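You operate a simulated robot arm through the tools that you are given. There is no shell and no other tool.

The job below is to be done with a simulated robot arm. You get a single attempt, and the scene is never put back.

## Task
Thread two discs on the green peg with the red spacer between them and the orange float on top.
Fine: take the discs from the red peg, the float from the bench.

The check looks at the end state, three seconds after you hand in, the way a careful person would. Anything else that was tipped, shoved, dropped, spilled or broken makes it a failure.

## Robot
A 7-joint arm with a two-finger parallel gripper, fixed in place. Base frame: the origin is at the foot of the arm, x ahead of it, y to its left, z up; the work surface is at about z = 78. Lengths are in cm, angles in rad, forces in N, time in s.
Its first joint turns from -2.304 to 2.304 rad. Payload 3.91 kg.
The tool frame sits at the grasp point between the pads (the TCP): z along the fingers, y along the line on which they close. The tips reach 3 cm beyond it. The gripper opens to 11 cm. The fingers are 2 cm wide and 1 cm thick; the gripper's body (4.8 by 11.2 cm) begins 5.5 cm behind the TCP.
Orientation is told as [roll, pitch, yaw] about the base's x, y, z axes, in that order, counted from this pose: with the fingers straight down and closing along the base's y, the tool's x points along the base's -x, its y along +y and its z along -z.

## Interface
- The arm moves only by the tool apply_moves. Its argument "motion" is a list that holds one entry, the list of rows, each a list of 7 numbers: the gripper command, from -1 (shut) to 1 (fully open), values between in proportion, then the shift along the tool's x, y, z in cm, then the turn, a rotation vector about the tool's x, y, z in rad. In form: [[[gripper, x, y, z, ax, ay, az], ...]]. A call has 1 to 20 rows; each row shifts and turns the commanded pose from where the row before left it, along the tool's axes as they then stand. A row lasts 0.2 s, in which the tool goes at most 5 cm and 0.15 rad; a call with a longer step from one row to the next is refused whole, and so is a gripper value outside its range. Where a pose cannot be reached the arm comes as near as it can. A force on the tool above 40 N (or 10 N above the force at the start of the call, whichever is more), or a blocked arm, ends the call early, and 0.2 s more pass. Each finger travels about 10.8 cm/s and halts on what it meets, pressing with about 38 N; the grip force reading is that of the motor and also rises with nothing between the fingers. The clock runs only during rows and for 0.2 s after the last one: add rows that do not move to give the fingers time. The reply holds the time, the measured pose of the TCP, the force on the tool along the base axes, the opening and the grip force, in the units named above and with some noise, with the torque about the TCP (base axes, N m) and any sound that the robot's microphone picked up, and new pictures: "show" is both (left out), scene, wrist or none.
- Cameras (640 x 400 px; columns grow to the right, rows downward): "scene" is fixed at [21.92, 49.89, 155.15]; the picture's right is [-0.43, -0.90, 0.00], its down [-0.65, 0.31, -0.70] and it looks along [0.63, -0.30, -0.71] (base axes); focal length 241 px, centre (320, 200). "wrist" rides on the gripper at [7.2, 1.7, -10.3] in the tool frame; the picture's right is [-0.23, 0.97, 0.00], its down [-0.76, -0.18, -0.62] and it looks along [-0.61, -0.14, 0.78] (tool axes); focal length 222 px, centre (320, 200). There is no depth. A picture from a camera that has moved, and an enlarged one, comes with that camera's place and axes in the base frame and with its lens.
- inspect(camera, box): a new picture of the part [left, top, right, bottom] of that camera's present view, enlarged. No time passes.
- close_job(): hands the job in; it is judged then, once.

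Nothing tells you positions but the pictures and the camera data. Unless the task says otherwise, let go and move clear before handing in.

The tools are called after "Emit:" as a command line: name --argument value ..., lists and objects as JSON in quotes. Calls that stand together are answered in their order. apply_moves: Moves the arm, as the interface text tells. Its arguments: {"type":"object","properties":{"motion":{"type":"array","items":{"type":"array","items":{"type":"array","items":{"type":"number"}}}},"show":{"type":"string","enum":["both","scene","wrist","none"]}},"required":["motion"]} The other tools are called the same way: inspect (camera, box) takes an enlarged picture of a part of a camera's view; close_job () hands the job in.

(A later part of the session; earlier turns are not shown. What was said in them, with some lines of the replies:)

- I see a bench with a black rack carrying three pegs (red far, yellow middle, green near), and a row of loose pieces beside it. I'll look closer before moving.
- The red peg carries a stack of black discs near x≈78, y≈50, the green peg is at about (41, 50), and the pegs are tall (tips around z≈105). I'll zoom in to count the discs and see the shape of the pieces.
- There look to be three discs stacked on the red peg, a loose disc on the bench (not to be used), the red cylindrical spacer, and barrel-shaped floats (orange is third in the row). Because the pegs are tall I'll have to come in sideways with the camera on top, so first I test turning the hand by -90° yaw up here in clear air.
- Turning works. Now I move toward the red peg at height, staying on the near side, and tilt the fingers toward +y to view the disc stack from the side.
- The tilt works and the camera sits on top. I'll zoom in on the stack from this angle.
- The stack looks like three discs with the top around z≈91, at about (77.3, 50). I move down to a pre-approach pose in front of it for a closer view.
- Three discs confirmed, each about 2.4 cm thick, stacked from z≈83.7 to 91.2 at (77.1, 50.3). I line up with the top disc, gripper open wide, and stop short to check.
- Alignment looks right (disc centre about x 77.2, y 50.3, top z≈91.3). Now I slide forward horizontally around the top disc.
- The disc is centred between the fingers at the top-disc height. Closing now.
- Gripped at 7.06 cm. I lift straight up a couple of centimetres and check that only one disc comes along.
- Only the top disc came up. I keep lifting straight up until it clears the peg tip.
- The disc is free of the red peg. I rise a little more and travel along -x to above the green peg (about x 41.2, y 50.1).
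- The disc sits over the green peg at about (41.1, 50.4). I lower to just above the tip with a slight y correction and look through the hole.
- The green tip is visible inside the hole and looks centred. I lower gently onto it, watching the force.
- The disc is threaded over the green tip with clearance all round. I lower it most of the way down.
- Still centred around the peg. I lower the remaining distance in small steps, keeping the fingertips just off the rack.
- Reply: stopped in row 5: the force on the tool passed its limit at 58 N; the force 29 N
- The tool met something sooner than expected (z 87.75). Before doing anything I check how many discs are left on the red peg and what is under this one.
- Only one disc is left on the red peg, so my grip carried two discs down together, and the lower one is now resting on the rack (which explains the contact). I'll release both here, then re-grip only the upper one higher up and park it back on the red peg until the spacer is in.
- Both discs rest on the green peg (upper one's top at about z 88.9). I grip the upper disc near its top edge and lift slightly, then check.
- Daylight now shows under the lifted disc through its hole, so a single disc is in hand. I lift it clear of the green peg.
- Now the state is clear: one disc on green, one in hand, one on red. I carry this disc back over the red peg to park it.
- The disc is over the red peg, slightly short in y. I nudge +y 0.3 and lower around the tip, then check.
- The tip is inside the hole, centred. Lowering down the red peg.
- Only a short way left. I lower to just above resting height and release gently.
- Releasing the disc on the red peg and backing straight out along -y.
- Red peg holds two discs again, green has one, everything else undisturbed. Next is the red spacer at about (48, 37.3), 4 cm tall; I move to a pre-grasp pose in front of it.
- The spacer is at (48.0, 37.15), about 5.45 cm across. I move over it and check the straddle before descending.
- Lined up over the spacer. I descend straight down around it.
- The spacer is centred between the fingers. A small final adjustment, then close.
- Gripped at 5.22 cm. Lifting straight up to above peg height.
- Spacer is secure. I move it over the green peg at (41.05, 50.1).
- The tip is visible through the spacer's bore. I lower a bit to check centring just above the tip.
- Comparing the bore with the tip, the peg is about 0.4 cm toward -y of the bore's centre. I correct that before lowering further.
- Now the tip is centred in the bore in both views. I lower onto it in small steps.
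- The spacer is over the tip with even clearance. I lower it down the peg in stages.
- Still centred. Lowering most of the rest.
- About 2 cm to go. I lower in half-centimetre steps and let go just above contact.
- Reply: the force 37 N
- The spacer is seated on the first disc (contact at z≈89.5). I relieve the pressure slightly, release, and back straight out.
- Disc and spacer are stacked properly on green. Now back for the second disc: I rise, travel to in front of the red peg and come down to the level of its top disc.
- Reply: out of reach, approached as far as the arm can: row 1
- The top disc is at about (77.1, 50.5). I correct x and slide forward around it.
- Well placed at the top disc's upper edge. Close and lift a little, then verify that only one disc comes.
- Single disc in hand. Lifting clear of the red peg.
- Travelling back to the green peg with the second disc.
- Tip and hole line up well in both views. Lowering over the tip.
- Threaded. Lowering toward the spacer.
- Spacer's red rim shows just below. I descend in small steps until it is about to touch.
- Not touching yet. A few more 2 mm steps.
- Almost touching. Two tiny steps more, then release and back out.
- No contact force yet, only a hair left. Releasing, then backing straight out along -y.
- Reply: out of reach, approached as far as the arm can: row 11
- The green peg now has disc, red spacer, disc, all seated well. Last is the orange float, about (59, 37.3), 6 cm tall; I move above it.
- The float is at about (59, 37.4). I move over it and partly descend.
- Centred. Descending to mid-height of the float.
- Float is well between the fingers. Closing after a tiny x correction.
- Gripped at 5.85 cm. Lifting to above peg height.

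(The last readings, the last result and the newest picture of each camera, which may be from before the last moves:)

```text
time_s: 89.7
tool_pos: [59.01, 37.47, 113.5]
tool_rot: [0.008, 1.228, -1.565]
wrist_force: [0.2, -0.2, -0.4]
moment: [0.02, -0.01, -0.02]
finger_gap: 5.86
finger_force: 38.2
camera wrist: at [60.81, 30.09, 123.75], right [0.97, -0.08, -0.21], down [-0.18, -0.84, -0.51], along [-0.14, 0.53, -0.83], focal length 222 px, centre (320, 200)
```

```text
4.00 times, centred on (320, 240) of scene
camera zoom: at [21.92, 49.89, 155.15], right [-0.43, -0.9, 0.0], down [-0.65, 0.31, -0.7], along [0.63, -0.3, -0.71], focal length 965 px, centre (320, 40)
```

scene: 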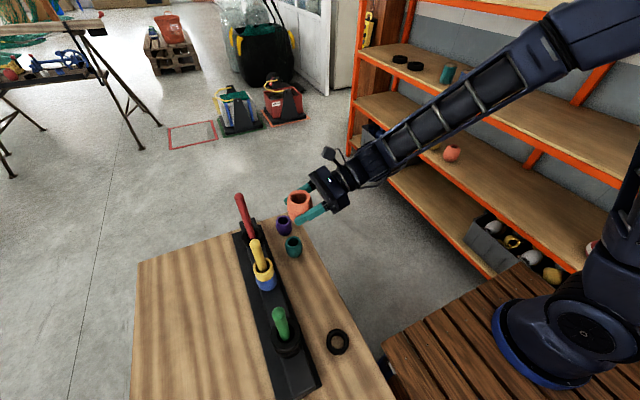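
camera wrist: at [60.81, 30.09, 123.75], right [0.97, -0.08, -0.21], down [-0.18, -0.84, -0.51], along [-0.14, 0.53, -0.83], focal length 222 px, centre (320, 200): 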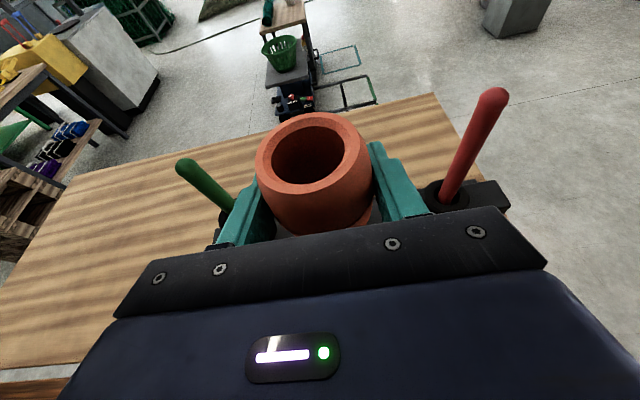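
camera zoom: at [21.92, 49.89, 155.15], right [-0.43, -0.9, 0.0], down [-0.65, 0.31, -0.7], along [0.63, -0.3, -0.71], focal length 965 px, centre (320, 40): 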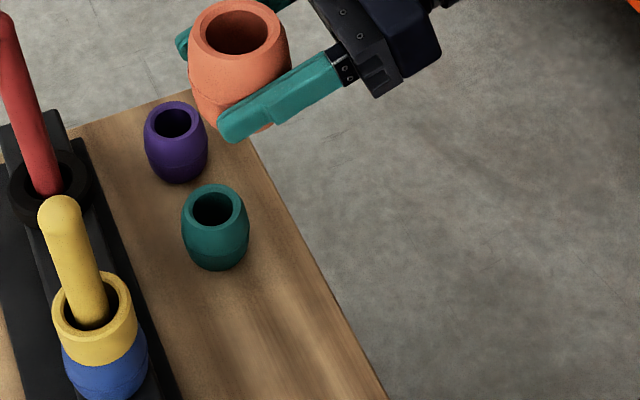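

Float is secure. I carry it over to the green peg: first along x, then forward in y.

Emit:
apply_moves --motion '[[[-1, 0, -3.0, 0, 0, 0, 0], [-1, 0, -3.0, 0, 0, 0, 0], [-1, 0, -3.0, 0, 0, 0, 0], [-1, 0, -3.0, 0, 0, 0, 0], [-1, 0, -3.0, 0, 0, 0, 0], [-1, 0, -3.0, 0, 0, 0, 0], [-1, 1.05, 0, 2.955, 0, 0, 0], [-1, 1.05, 0, 2.955, 0, 0, 0], [-1, 1.05, 0, 2.955, 0, 0, 0], [-1, 1.05, 0, 2.955, 0, 0, 0], [-1, 0, 0, 0, 0, 0, 0]]]'

Emit:
inspect --camera "wrist" --box '[200, 90, 440, 240]'

Emit:
inspect --camera "scene" --box '[230, 250, 330, 325]'

```text
time_s: 92.1
tool_pos: [41.17, 49.99, 113.25]
tool_rot: [0.008, 1.23, -1.564]
wrist_force: [-0.3, 1.0, -0.6]
moment: [0.0, 0.01, 0.01]
finger_gap: 5.86
finger_force: 37.7
camera wrist: at [42.77, 42.68, 123.71], right [0.97, -0.08, -0.21], down [-0.18, -0.84, -0.51], along [-0.14, 0.53, -0.83], focal length 222 px, centre (320, 200)
```

scene: 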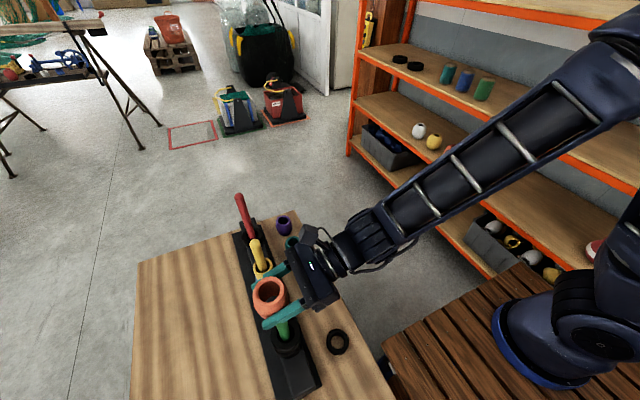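
wrist: 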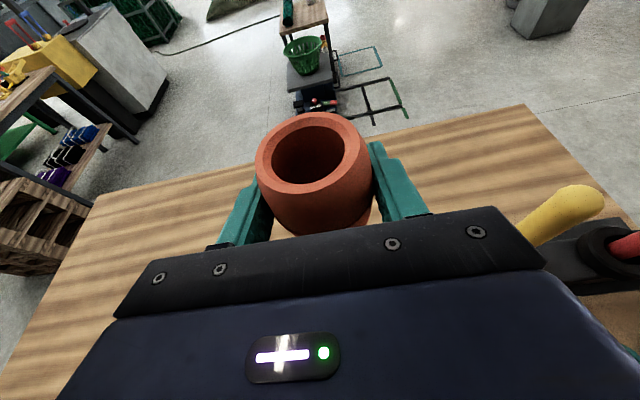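

```text
2.67 times, centred on (320, 165) of wrist
camera zoom: at [42.77, 42.68, 123.71], right [0.97, -0.08, -0.21], down [-0.18, -0.84, -0.51], along [-0.14, 0.53, -0.83], focal length 592 px, centre (320, 293)
```

zoom: 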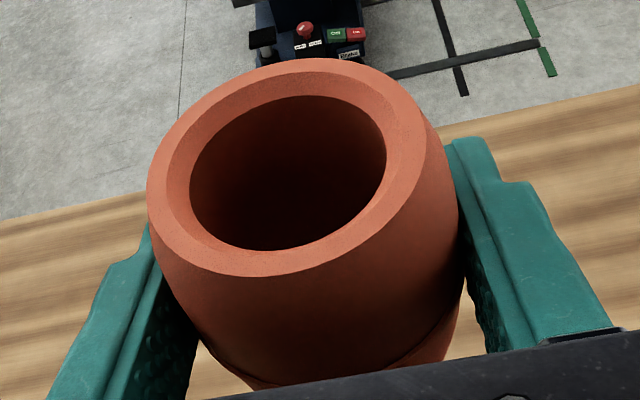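

```text
5.33 times, centred on (280, 288) of scene
camera zoom: at [21.92, 49.89, 155.15], right [-0.43, -0.9, 0.0], down [-0.65, 0.31, -0.7], along [0.63, -0.3, -0.71], focal length 1287 px, centre (533, -267)
```

zoom: 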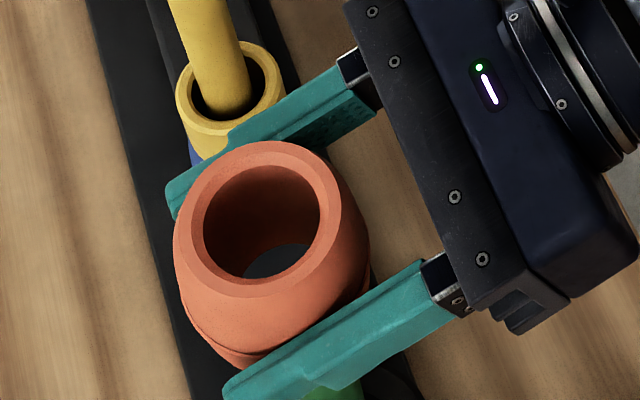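

The bore is open through and roughly over the peg. I lower to just above the tip and compare.

Emit:
apply_moves --motion '[[[-1, -0.942, -0.1, 0.32, 0, 0, 0], [-1, -0.942, -0.1, 0.336, 0, 0, 0], [-1, -0.37, 0, 0.13, 0, 0, 0], [-1, 0, 0, 0, 0, 0, 0]]]'

Emit:
inspect --camera "wrist" --box '[240, 100, 400, 220]'

Emit:
inspect --camera "scene" --box '[240, 265, 320, 325]'

```text
time_s: 93.1
tool_pos: [40.8, 49.98, 110.86]
tool_rot: [0.006, 1.227, -1.565]
wrist_force: [0.7, -0.3, -0.8]
moment: [0.01, -0.03, -0.01]
finger_gap: 5.86
finger_force: 37.7
camera wrist: at [42.59, 42.64, 121.27], right [0.97, -0.08, -0.21], down [-0.18, -0.84, -0.51], along [-0.14, 0.53, -0.83], focal length 222 px, centre (320, 200)
```

scene: 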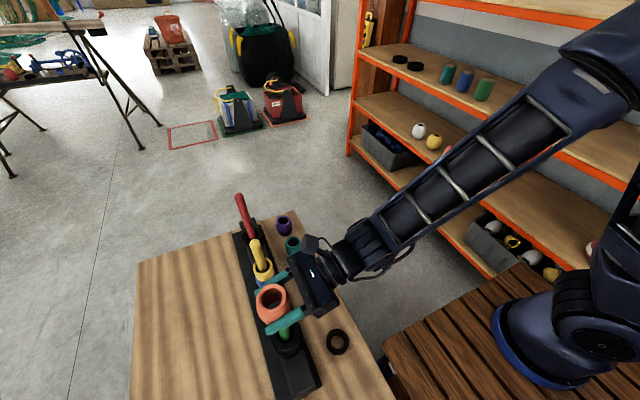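
wrist: 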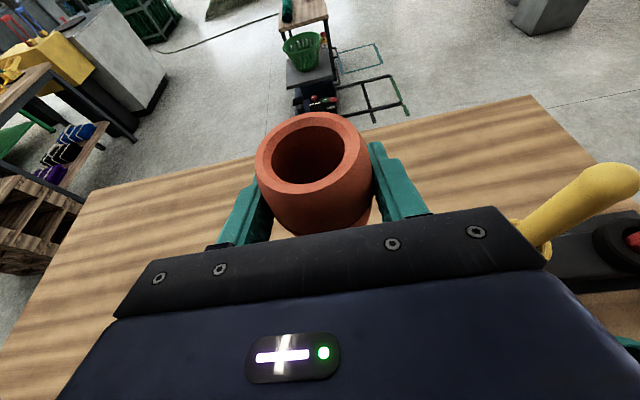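

```text
3.33 times, centred on (320, 160) of wrist
camera zoom: at [42.59, 42.64, 121.27], right [0.97, -0.08, -0.21], down [-0.18, -0.84, -0.51], along [-0.14, 0.53, -0.83], focal length 740 px, centre (320, 333)
```

zoom: 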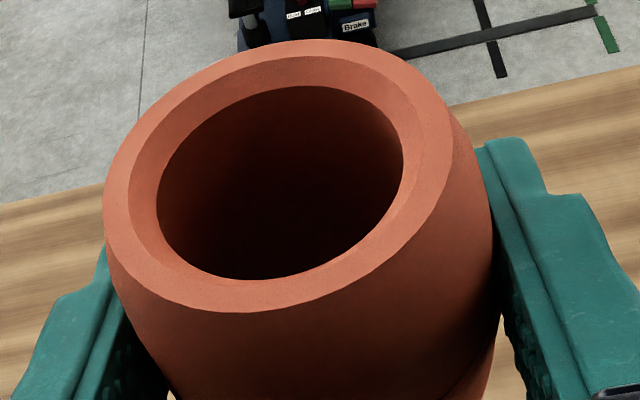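

```text
6.67 times, centred on (280, 295) of scene
camera zoom: at [21.92, 49.89, 155.15], right [-0.43, -0.9, 0.0], down [-0.65, 0.31, -0.7], along [0.63, -0.3, -0.71], focal length 1608 px, centre (587, -433)
```

zoom: 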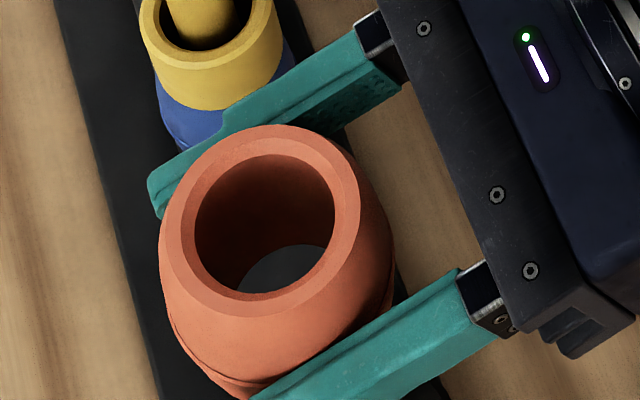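

The visible part of the bore lines up with the known tip position to within about 1.5 mm. I shift -y slightly and lower slowly over the tip.

Emit:
apply_moves --motion '[[[-1, -0.51, 0, 0.055, 0, 0, 0], [-1, -0.47, 0, 0.168, 0, 0, 0], [-1, -0.47, 0, 0.168, 0, 0, 0], [-1, -0.47, 0, 0.168, 0, 0, 0], [-1, 0, 0, 0, 0, 0, 0]]]'

Emit:
inspect --camera "wrist" --box '[240, 100, 400, 220]'

Emit:
inspect --camera "scene" --box '[240, 265, 320, 325]'

```text
time_s: 94.3
tool_pos: [40.86, 49.81, 109.06]
tool_rot: [0.005, 1.228, -1.565]
wrist_force: [0.2, 0.8, -0.6]
moment: [0.02, 0.0, 0.0]
finger_gap: 5.87
finger_force: 38.1
camera wrist: at [42.6, 42.47, 119.33], right [0.97, -0.08, -0.21], down [-0.18, -0.84, -0.51], along [-0.14, 0.53, -0.83], focal length 222 px, centre (320, 200)
```

scene: 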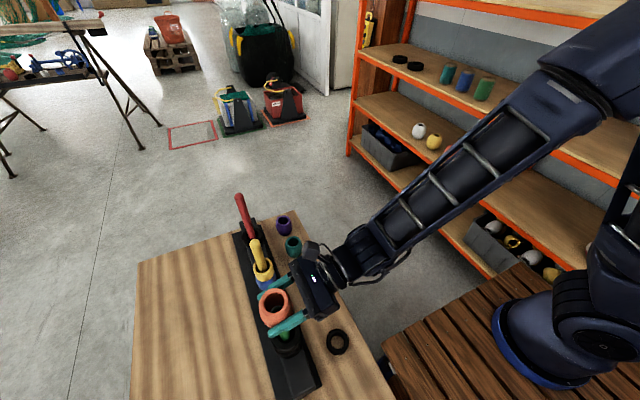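
wrist: 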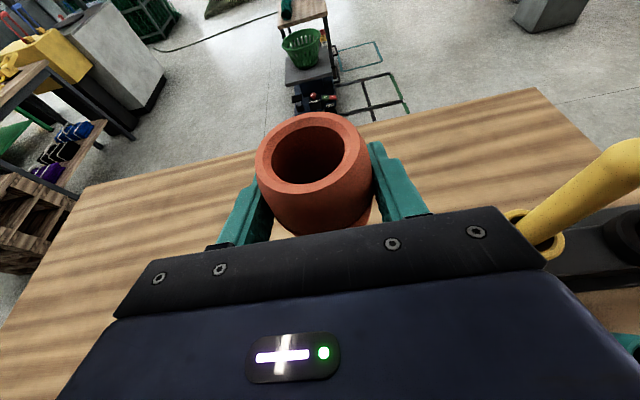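

```text
3.33 times, centred on (320, 160) of wrist
camera zoom: at [42.6, 42.47, 119.33], right [0.97, -0.08, -0.21], down [-0.18, -0.84, -0.51], along [-0.14, 0.53, -0.83], focal length 740 px, centre (320, 333)
```

zoom: 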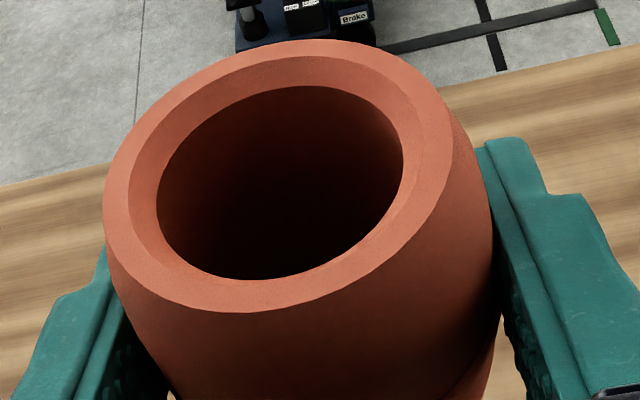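

```text
6.67 times, centred on (280, 295) of scene
camera zoom: at [21.92, 49.89, 155.15], right [-0.43, -0.9, 0.0], down [-0.65, 0.31, -0.7], along [0.63, -0.3, -0.71], focal length 1608 px, centre (587, -433)
```

zoom: 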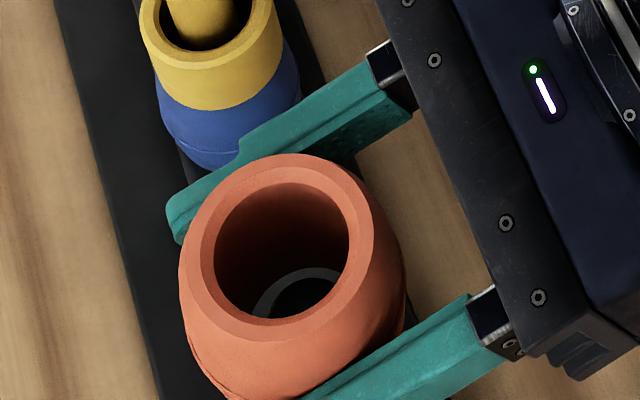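

The tip is now entering the bore with an even gap all round. Continuing down in small steps.

Emit:
apply_moves --motion '[[[-1, -0.47, 0, 0.168, 0, 0, 0], [-1, -0.47, 0, 0.168, 0, 0, 0], [-1, -0.47, 0, 0.168, 0, 0, 0], [-1, -0.47, 0, 0.168, 0, 0, 0], [-1, -0.47, 0, 0.168, 0, 0, 0], [-1, -0.47, 0, 0.168, 0, 0, 0], [-1, 0, 0, 0, 0, 0, 0]]]'

Emit:
inspect --camera "wrist" --box '[240, 100, 400, 220]'

Emit:
inspect --camera "scene" --box '[240, 270, 320, 330]'

```text
time_s: 95.9
tool_pos: [40.91, 49.84, 105.74]
tool_rot: [0.006, 1.229, -1.561]
wrist_force: [0.1, -0.1, -1.1]
moment: [-0.02, 0.01, 0.01]
finger_gap: 5.88
finger_force: 37.8
camera wrist: at [42.59, 42.52, 116.28], right [0.97, -0.08, -0.21], down [-0.18, -0.84, -0.51], along [-0.14, 0.53, -0.83], focal length 222 px, centre (320, 200)
```

scene: 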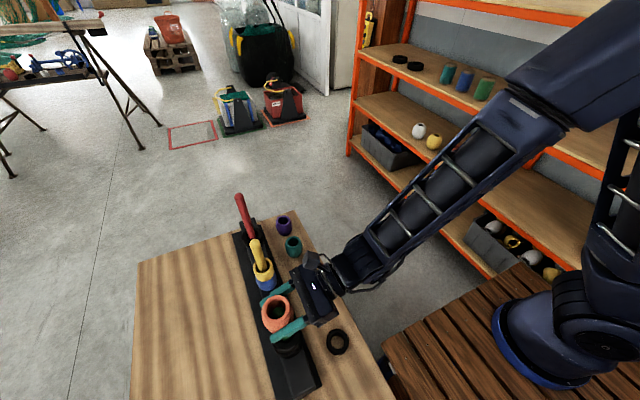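
wrist: 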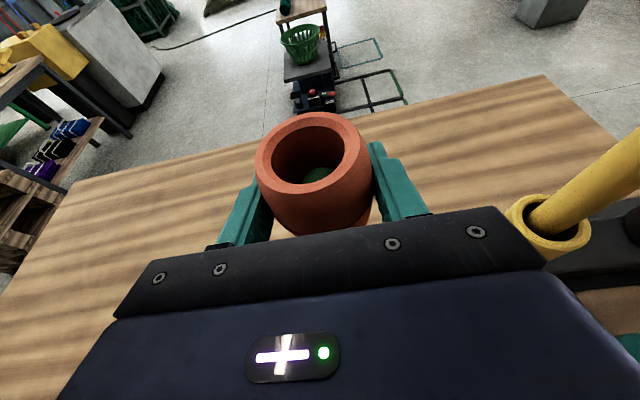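

```text
3.33 times, centred on (320, 160) of wrist
camera zoom: at [42.59, 42.52, 116.28], right [0.97, -0.08, -0.21], down [-0.18, -0.84, -0.51], along [-0.14, 0.53, -0.83], focal length 740 px, centre (320, 333)
```

zoom: 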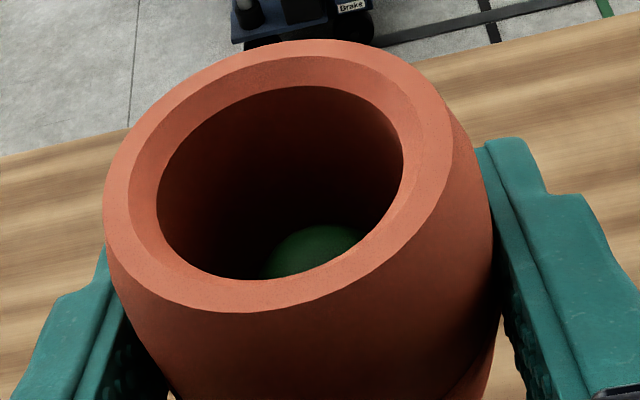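

```text
6.67 times, centred on (280, 300) of scene
camera zoom: at [21.92, 49.89, 155.15], right [-0.43, -0.9, 0.0], down [-0.65, 0.31, -0.7], along [0.63, -0.3, -0.71], focal length 1608 px, centre (587, -467)
```

zoom: 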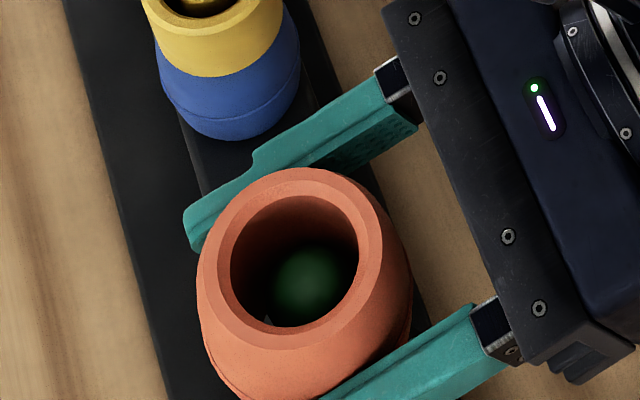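

The peg tip is well inside the float's bore. Lowering further.

Emit:
apply_moves --motion '[[[-1, -0.942, 0, 0.336, 0, 0, 0], [-1, -0.942, 0, 0.336, 0, 0, 0], [-1, -0.942, 0, 0.336, 0, 0, 0], [-1, -0.942, 0, 0.336, 0, 0, 0], [-1, -0.942, 0, 0.336, 0, 0, 0], [-1, 0, 0, 0, 0, 0, 0]]]'

Emit:
inspect --camera "wrist" --box '[240, 100, 400, 220]'

Emit:
inspect --camera "scene" --box '[240, 280, 340, 355]'

```text
time_s: 97.3
tool_pos: [41.02, 49.8, 100.93]
tool_rot: [0.004, 1.228, -1.566]
wrist_force: [-1.0, -0.1, -0.4]
moment: [0.03, 0.01, 0.01]
finger_gap: 5.84
finger_force: 37.5
camera wrist: at [42.65, 42.48, 111.31], right [0.97, -0.08, -0.21], down [-0.18, -0.84, -0.51], along [-0.14, 0.53, -0.83], focal length 222 px, centre (320, 200)
```

scene: 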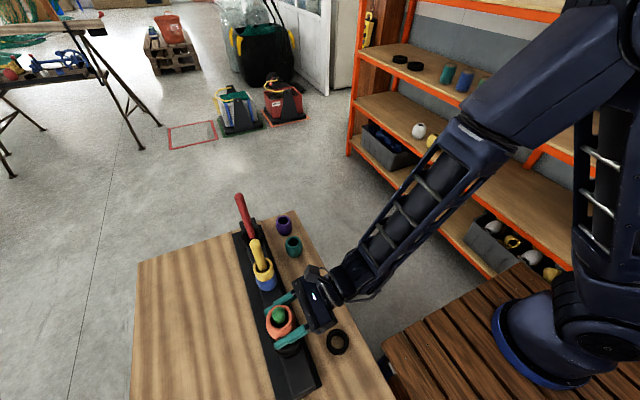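
wrist: 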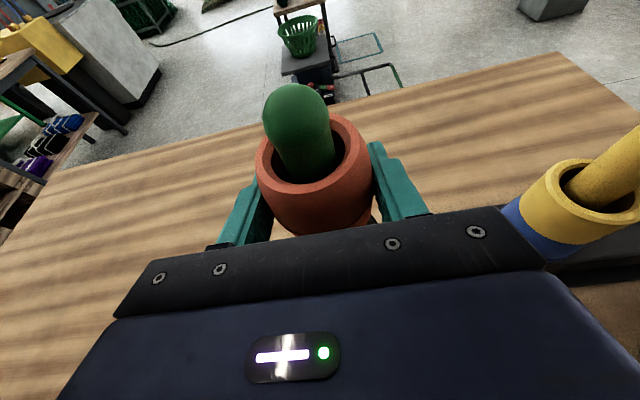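

```text
3.33 times, centred on (320, 160) of wrist
camera zoom: at [42.65, 42.48, 111.31], right [0.97, -0.08, -0.21], down [-0.18, -0.84, -0.51], along [-0.14, 0.53, -0.83], focal length 740 px, centre (320, 333)
```

zoom: 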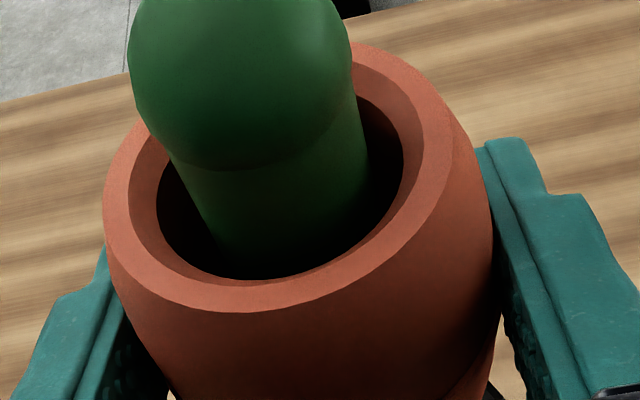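

```text
5.33 times, centred on (290, 318) of scene
camera zoom: at [21.92, 49.89, 155.15], right [-0.43, -0.9, 0.0], down [-0.65, 0.31, -0.7], along [0.63, -0.3, -0.71], focal length 1287 px, centre (480, -427)
```

zoom: 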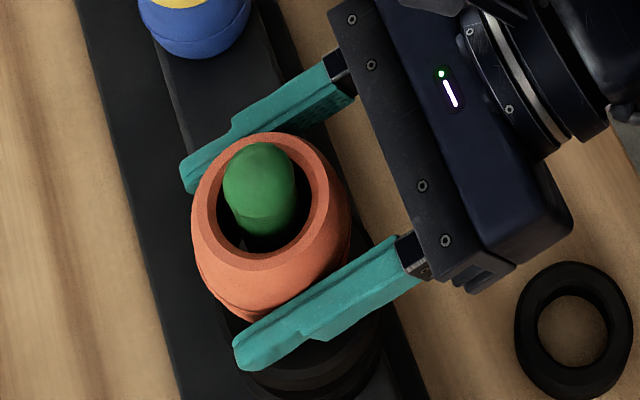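

Good clearance. Lowering another 3 cm slowly toward the upper disc.

Emit:
apply_moves --motion '[[[-1, -0.565, 0, 0.2, 0, 0, 0], [-1, -0.565, 0, 0.2, 0, 0, 0], [-1, -0.565, 0, 0.2, 0, 0, 0], [-1, -0.565, 0, 0.2, 0, 0, 0], [-1, -0.565, 0, 0.2, 0, 0, 0], [-1, 0, 0, 0, 0, 0, 0]]]'

Emit:
inspect --camera "scene" --box '[240, 280, 340, 355]'

```text
time_s: 98.7
tool_pos: [40.91, 49.82, 97.96]
tool_rot: [0.005, 1.228, -1.565]
wrist_force: [0.2, -0.6, -1.0]
moment: [0.02, 0.05, 0.01]
finger_gap: 5.85
finger_force: 38.6
camera wrist: at [42.64, 42.5, 108.4], right [0.97, -0.08, -0.21], down [-0.18, -0.84, -0.51], along [-0.14, 0.53, -0.83], focal length 222 px, centre (320, 200)
```

scene: 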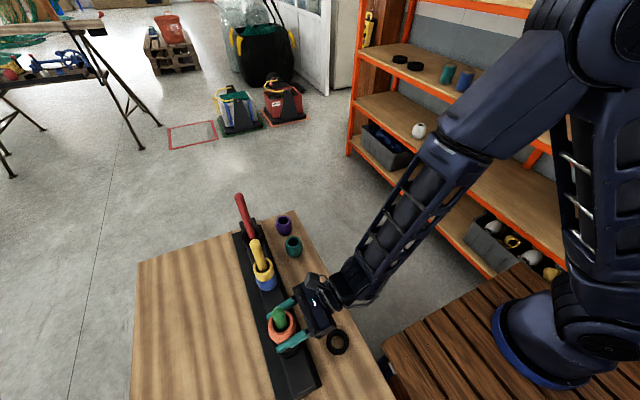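
wrist: 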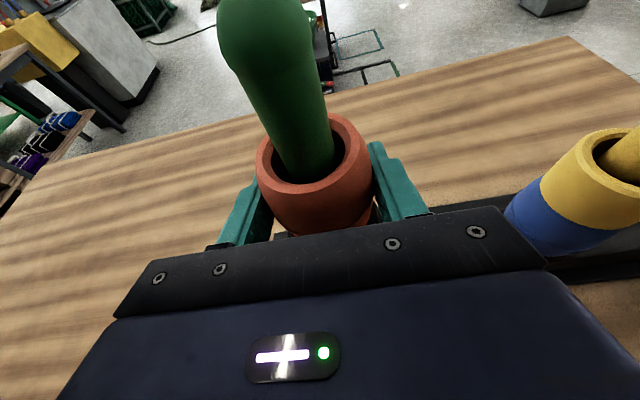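

```text
5.33 times, centred on (290, 318) of scene
camera zoom: at [21.92, 49.89, 155.15], right [-0.43, -0.9, 0.0], down [-0.65, 0.31, -0.7], along [0.63, -0.3, -0.71], focal length 1287 px, centre (480, -427)
```

zoom: 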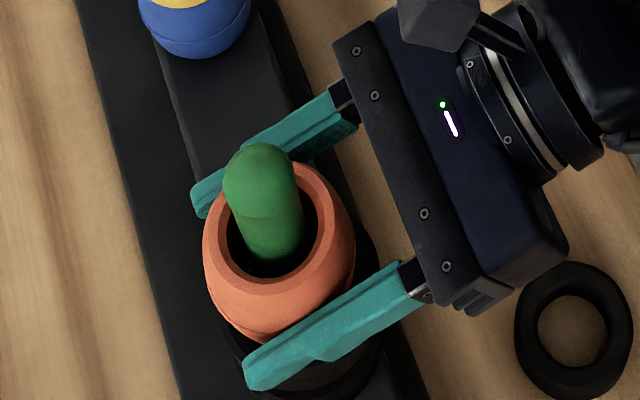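

Close now. I go down in 2 mm steps, watching for contact.

Emit:
apply_moves --motion '[[[-1, -0.19, 0, 0.067, 0, 0, 0], [-1, -0.19, 0, 0.067, 0, 0, 0], [-1, -0.19, 0, 0.067, 0, 0, 0], [-1, 0, 0, 0, 0, 0, 0]]]' --show "none"

Emit:
inspect --camera "scene" --box '[250, 300, 314, 348]'

```text
time_s: 99.7
tool_pos: [40.87, 49.92, 97.19]
tool_rot: [0.008, 1.228, -1.567]
wrist_force: [-0.7, -0.5, -1.1]
moment: [0.03, -0.03, 0.03]
finger_gap: 5.86
finger_force: 38.3
```

```text
8.33 times, centred on (282, 324) of scene
camera zoom: at [21.92, 49.89, 155.15], right [-0.43, -0.9, 0.0], down [-0.65, 0.31, -0.7], along [0.63, -0.3, -0.71], focal length 2010 px, centre (637, -833)
```

zoom: 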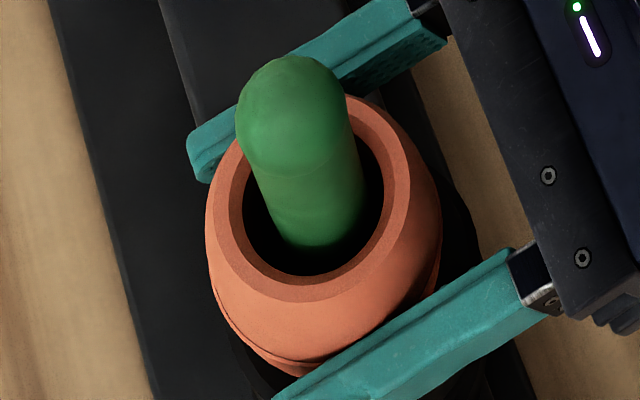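

No contact yet; a little further.

Emit:
apply_moves --motion '[[[-1, -0.14, 0, 0.05, 0, 0, 0], [-1, -0.14, 0, 0.05, 0, 0, 0], [-1, 0, 0, 0, 0, 0, 0]]]' --show "none"

```text
time_s: 100.5
tool_pos: [40.84, 49.89, 97.08]
tool_rot: [0.006, 1.227, -1.566]
wrist_force: [-0.4, -0.2, -0.5]
moment: [-0.01, -0.04, -0.02]
finger_gap: 5.88
finger_force: 37.7
```

Emit:
apply_moves --motion '[[[-1, -0.14, 0, 0.05, 0, 0, 0], [-1, -0.14, 0, 0.05, 0, 0, 0], [-1, 0, 0, 0, 0, 0, 0]]]' --show "wrist"

```text
time_s: 101.3
tool_pos: [40.83, 49.81, 96.98]
tool_rot: [0.01, 1.23, -1.564]
wrist_force: [3.1, -4.6, 19.5]
moment: [-0.43, -0.03, 0.05]
finger_gap: 5.86
finger_force: 37.9
camera wrist: at [42.61, 42.52, 107.3], right [0.97, -0.08, -0.21], down [-0.18, -0.84, -0.51], along [-0.14, 0.54, -0.83], focal length 222 px, centre (320, 200)
```

wrist: 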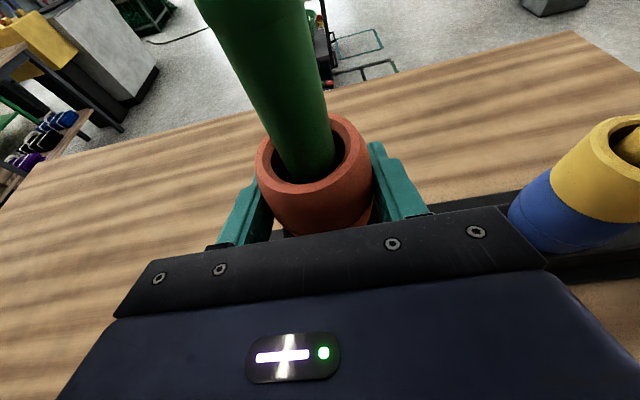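

The float now rests on the upper disc (19 N upward). I ease off slightly, release, and back straight out.

Emit:
apply_moves --motion '[[[-1, 0.14, 0, -0.05, 0, 0, 0], [-0.3, 0, 0, 0, 0, 0, 0], [0.2, 0, 0, 0, 0, 0, 0], [0.6, 0, 0, 0, 0, 0, 0], [0.6, 0, 0, 0, 0, 0, 0], [0.6, -0.65, 0, -1.88, 0, 0, 0], [0.6, -0.65, 0, -1.88, 0, 0, 0], [0.6, -0.65, 0, -1.88, 0, 0, 0], [0.6, -0.65, 0, -1.88, 0, 0, 0], [0.6, -0.65, 0, -1.88, 0, 0, 0], [0.6, -0.65, 0, -1.88, 0, 0, 0], [0.6, 0, 0, 0, 0, 0, 0]]]'

Emit:
inspect --camera "wrist" --box '[200, 0, 440, 200]'

Emit:
inspect --camera "scene" --box '[210, 180, 370, 380]'

```text
time_s: 103.9
tool_pos: [41.29, 38.47, 97.09]
tool_rot: [0.003, 1.229, -1.565]
wrist_force: [-0.3, -0.7, -0.1]
moment: [0.0, -0.01, 0.03]
finger_gap: 8.8
finger_force: 0.0
out of reach, approached as far as the arm can: row 11
camera wrist: at [43.08, 31.05, 107.44], right [0.97, -0.07, -0.21], down [-0.18, -0.84, -0.51], along [-0.14, 0.53, -0.83], focal length 222 px, centre (320, 200)
```

scene: 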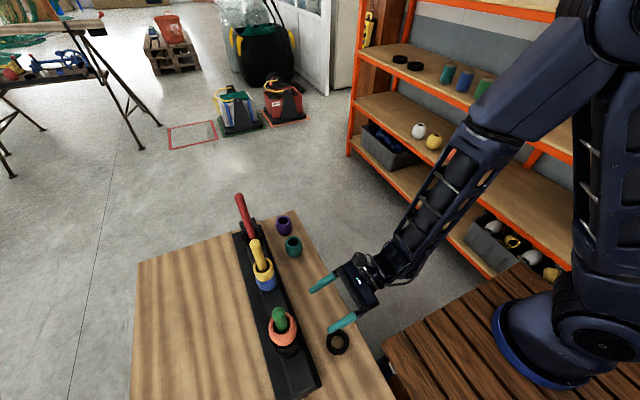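
wrist: 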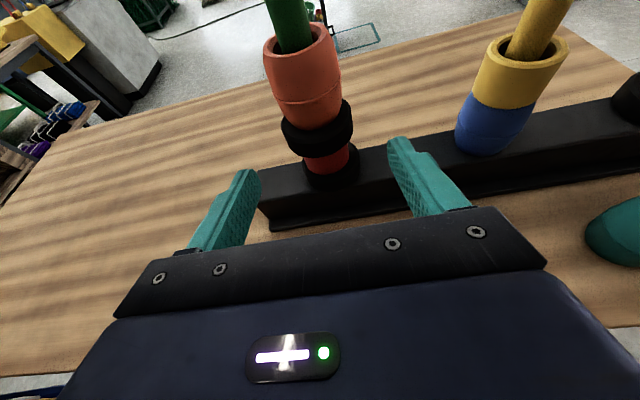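

```text
2.00 times, centred on (320, 100) of wrist
camera zoom: at [43.08, 31.05, 107.44], right [0.97, -0.07, -0.21], down [-0.18, -0.84, -0.51], along [-0.14, 0.53, -0.83], focal length 444 px, centre (320, 400)
```

zoom: 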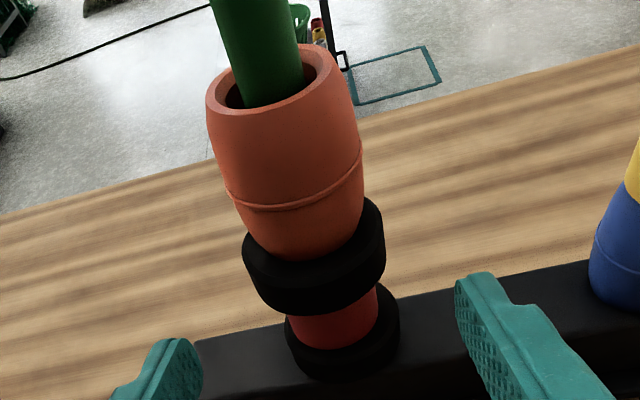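

```text
2.00 times, centred on (290, 280) of scene
camera zoom: at [21.92, 49.89, 155.15], right [-0.43, -0.9, 0.0], down [-0.65, 0.31, -0.7], along [0.63, -0.3, -0.71], focal length 482 px, centre (380, 40)
```

zoom: 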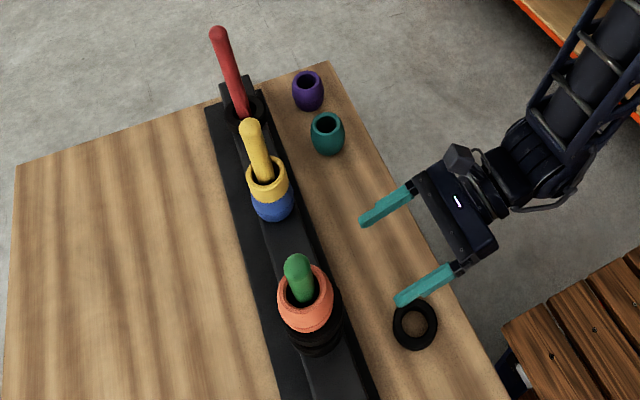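

The green peg now carries disc, red spacer, disc and the orange float on top, with one disc left on red and everything else in place. I move the arm up and clear before handing in.

Emit:
apply_moves --motion '[[[0.6, 2.0, 1.5, -0.7, 0, 0, 0], [0.6, 2.0, 1.5, -0.7, 0, 0, 0], [0.6, 2.0, 1.5, -0.7, 0, 0, 0], [0.6, 2.0, 1.5, -0.7, 0, 0, 0], [0.6, 2.0, 1.5, -0.7, 0, 0, 0], [0.6, 2.0, 1.5, -0.7, 0, 0, 0], [0.6, 2.0, 1.5, -0.7, 0, 0, 0], [0.6, 0, 0, 0, 0, 0, 0]]]'

Emit:
inspect --camera "scene" --box '[240, 290, 360, 365]'

Emit:
inspect --camera "scene" --box '[210, 180, 330, 300]'

```text
time_s: 105.7
tool_pos: [51.81, 38.69, 111.88]
tool_rot: [0.005, 1.229, -1.565]
wrist_force: [-0.5, -0.7, -0.5]
moment: [0.03, -0.01, 0.02]
finger_gap: 8.82
finger_force: 0.0
camera wrist: at [53.58, 31.33, 122.22], right [0.97, -0.08, -0.21], down [-0.18, -0.84, -0.51], along [-0.14, 0.53, -0.83], focal length 222 px, centre (320, 200)
```

scene: 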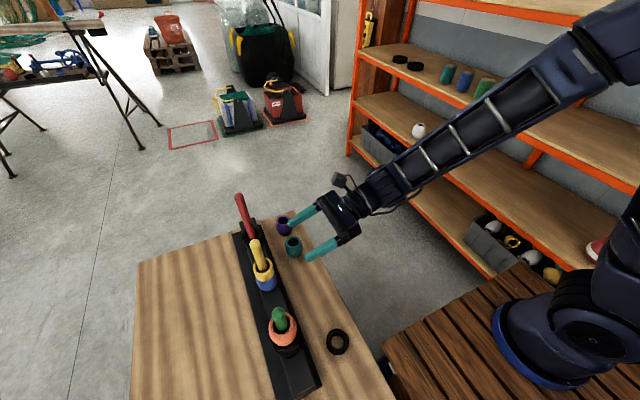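
wrist: 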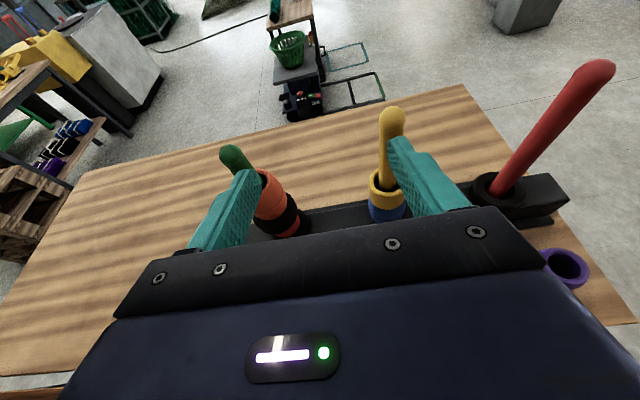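

```text
5.33 times, centred on (300, 328) of scene
camera zoom: at [21.92, 49.89, 155.15], right [-0.43, -0.9, 0.0], down [-0.65, 0.31, -0.7], along [0.63, -0.3, -0.71], focal length 1287 px, centre (427, -480)
```

zoom: 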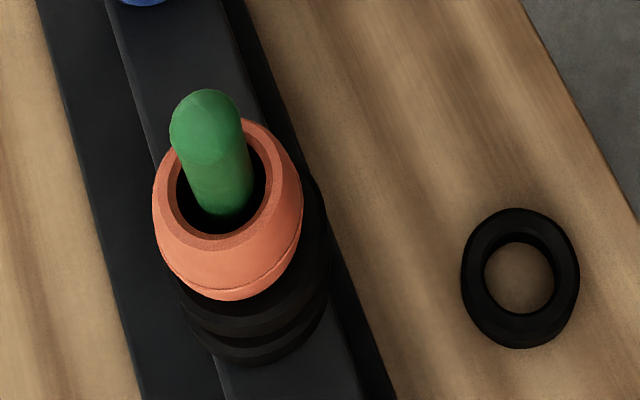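

```text
3.33 times, centred on (270, 240) of scene
camera zoom: at [21.92, 49.89, 155.15], right [-0.43, -0.9, 0.0], down [-0.65, 0.31, -0.7], along [0.63, -0.3, -0.71], focal length 804 px, centre (487, 67)
```

zoom: 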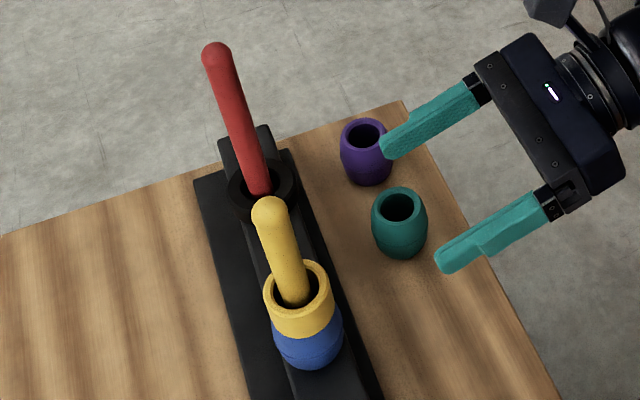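

The stack on the green peg is disc, red spacer, disc and orange float on top. The other pieces look undisturbed, and the arm is clear with an empty gripper, so I'm handing the job in.

Emit:
close_job

```text
The job is handed in.
```

I've handed in the job. The green peg now holds, from the bottom up, a disc, the red spacer, a second disc and the orange float. Both discs came from the red peg, and the float came from the bench.

- **Two discs came up at once:** my first grip on the red peg lifted two discs together without my noticing, and both went onto the green peg. I put the upper one back on the red peg while I placed the spacer, then brought it over again. One disc is left on the red peg.
- **Contact forces:** the arm's force limit stopped it once, at 58 N, when the lower of those two discs touched the rack. Seating the spacer peaked at about 35 N and the float at about 20 N. I saw nothing tip or shift.
- **Everything else:** in the last pictures, the loose disc, the teal and purple floats and the yellow peg's pieces look as they did at the start. The arm is clear and the gripper is empty.
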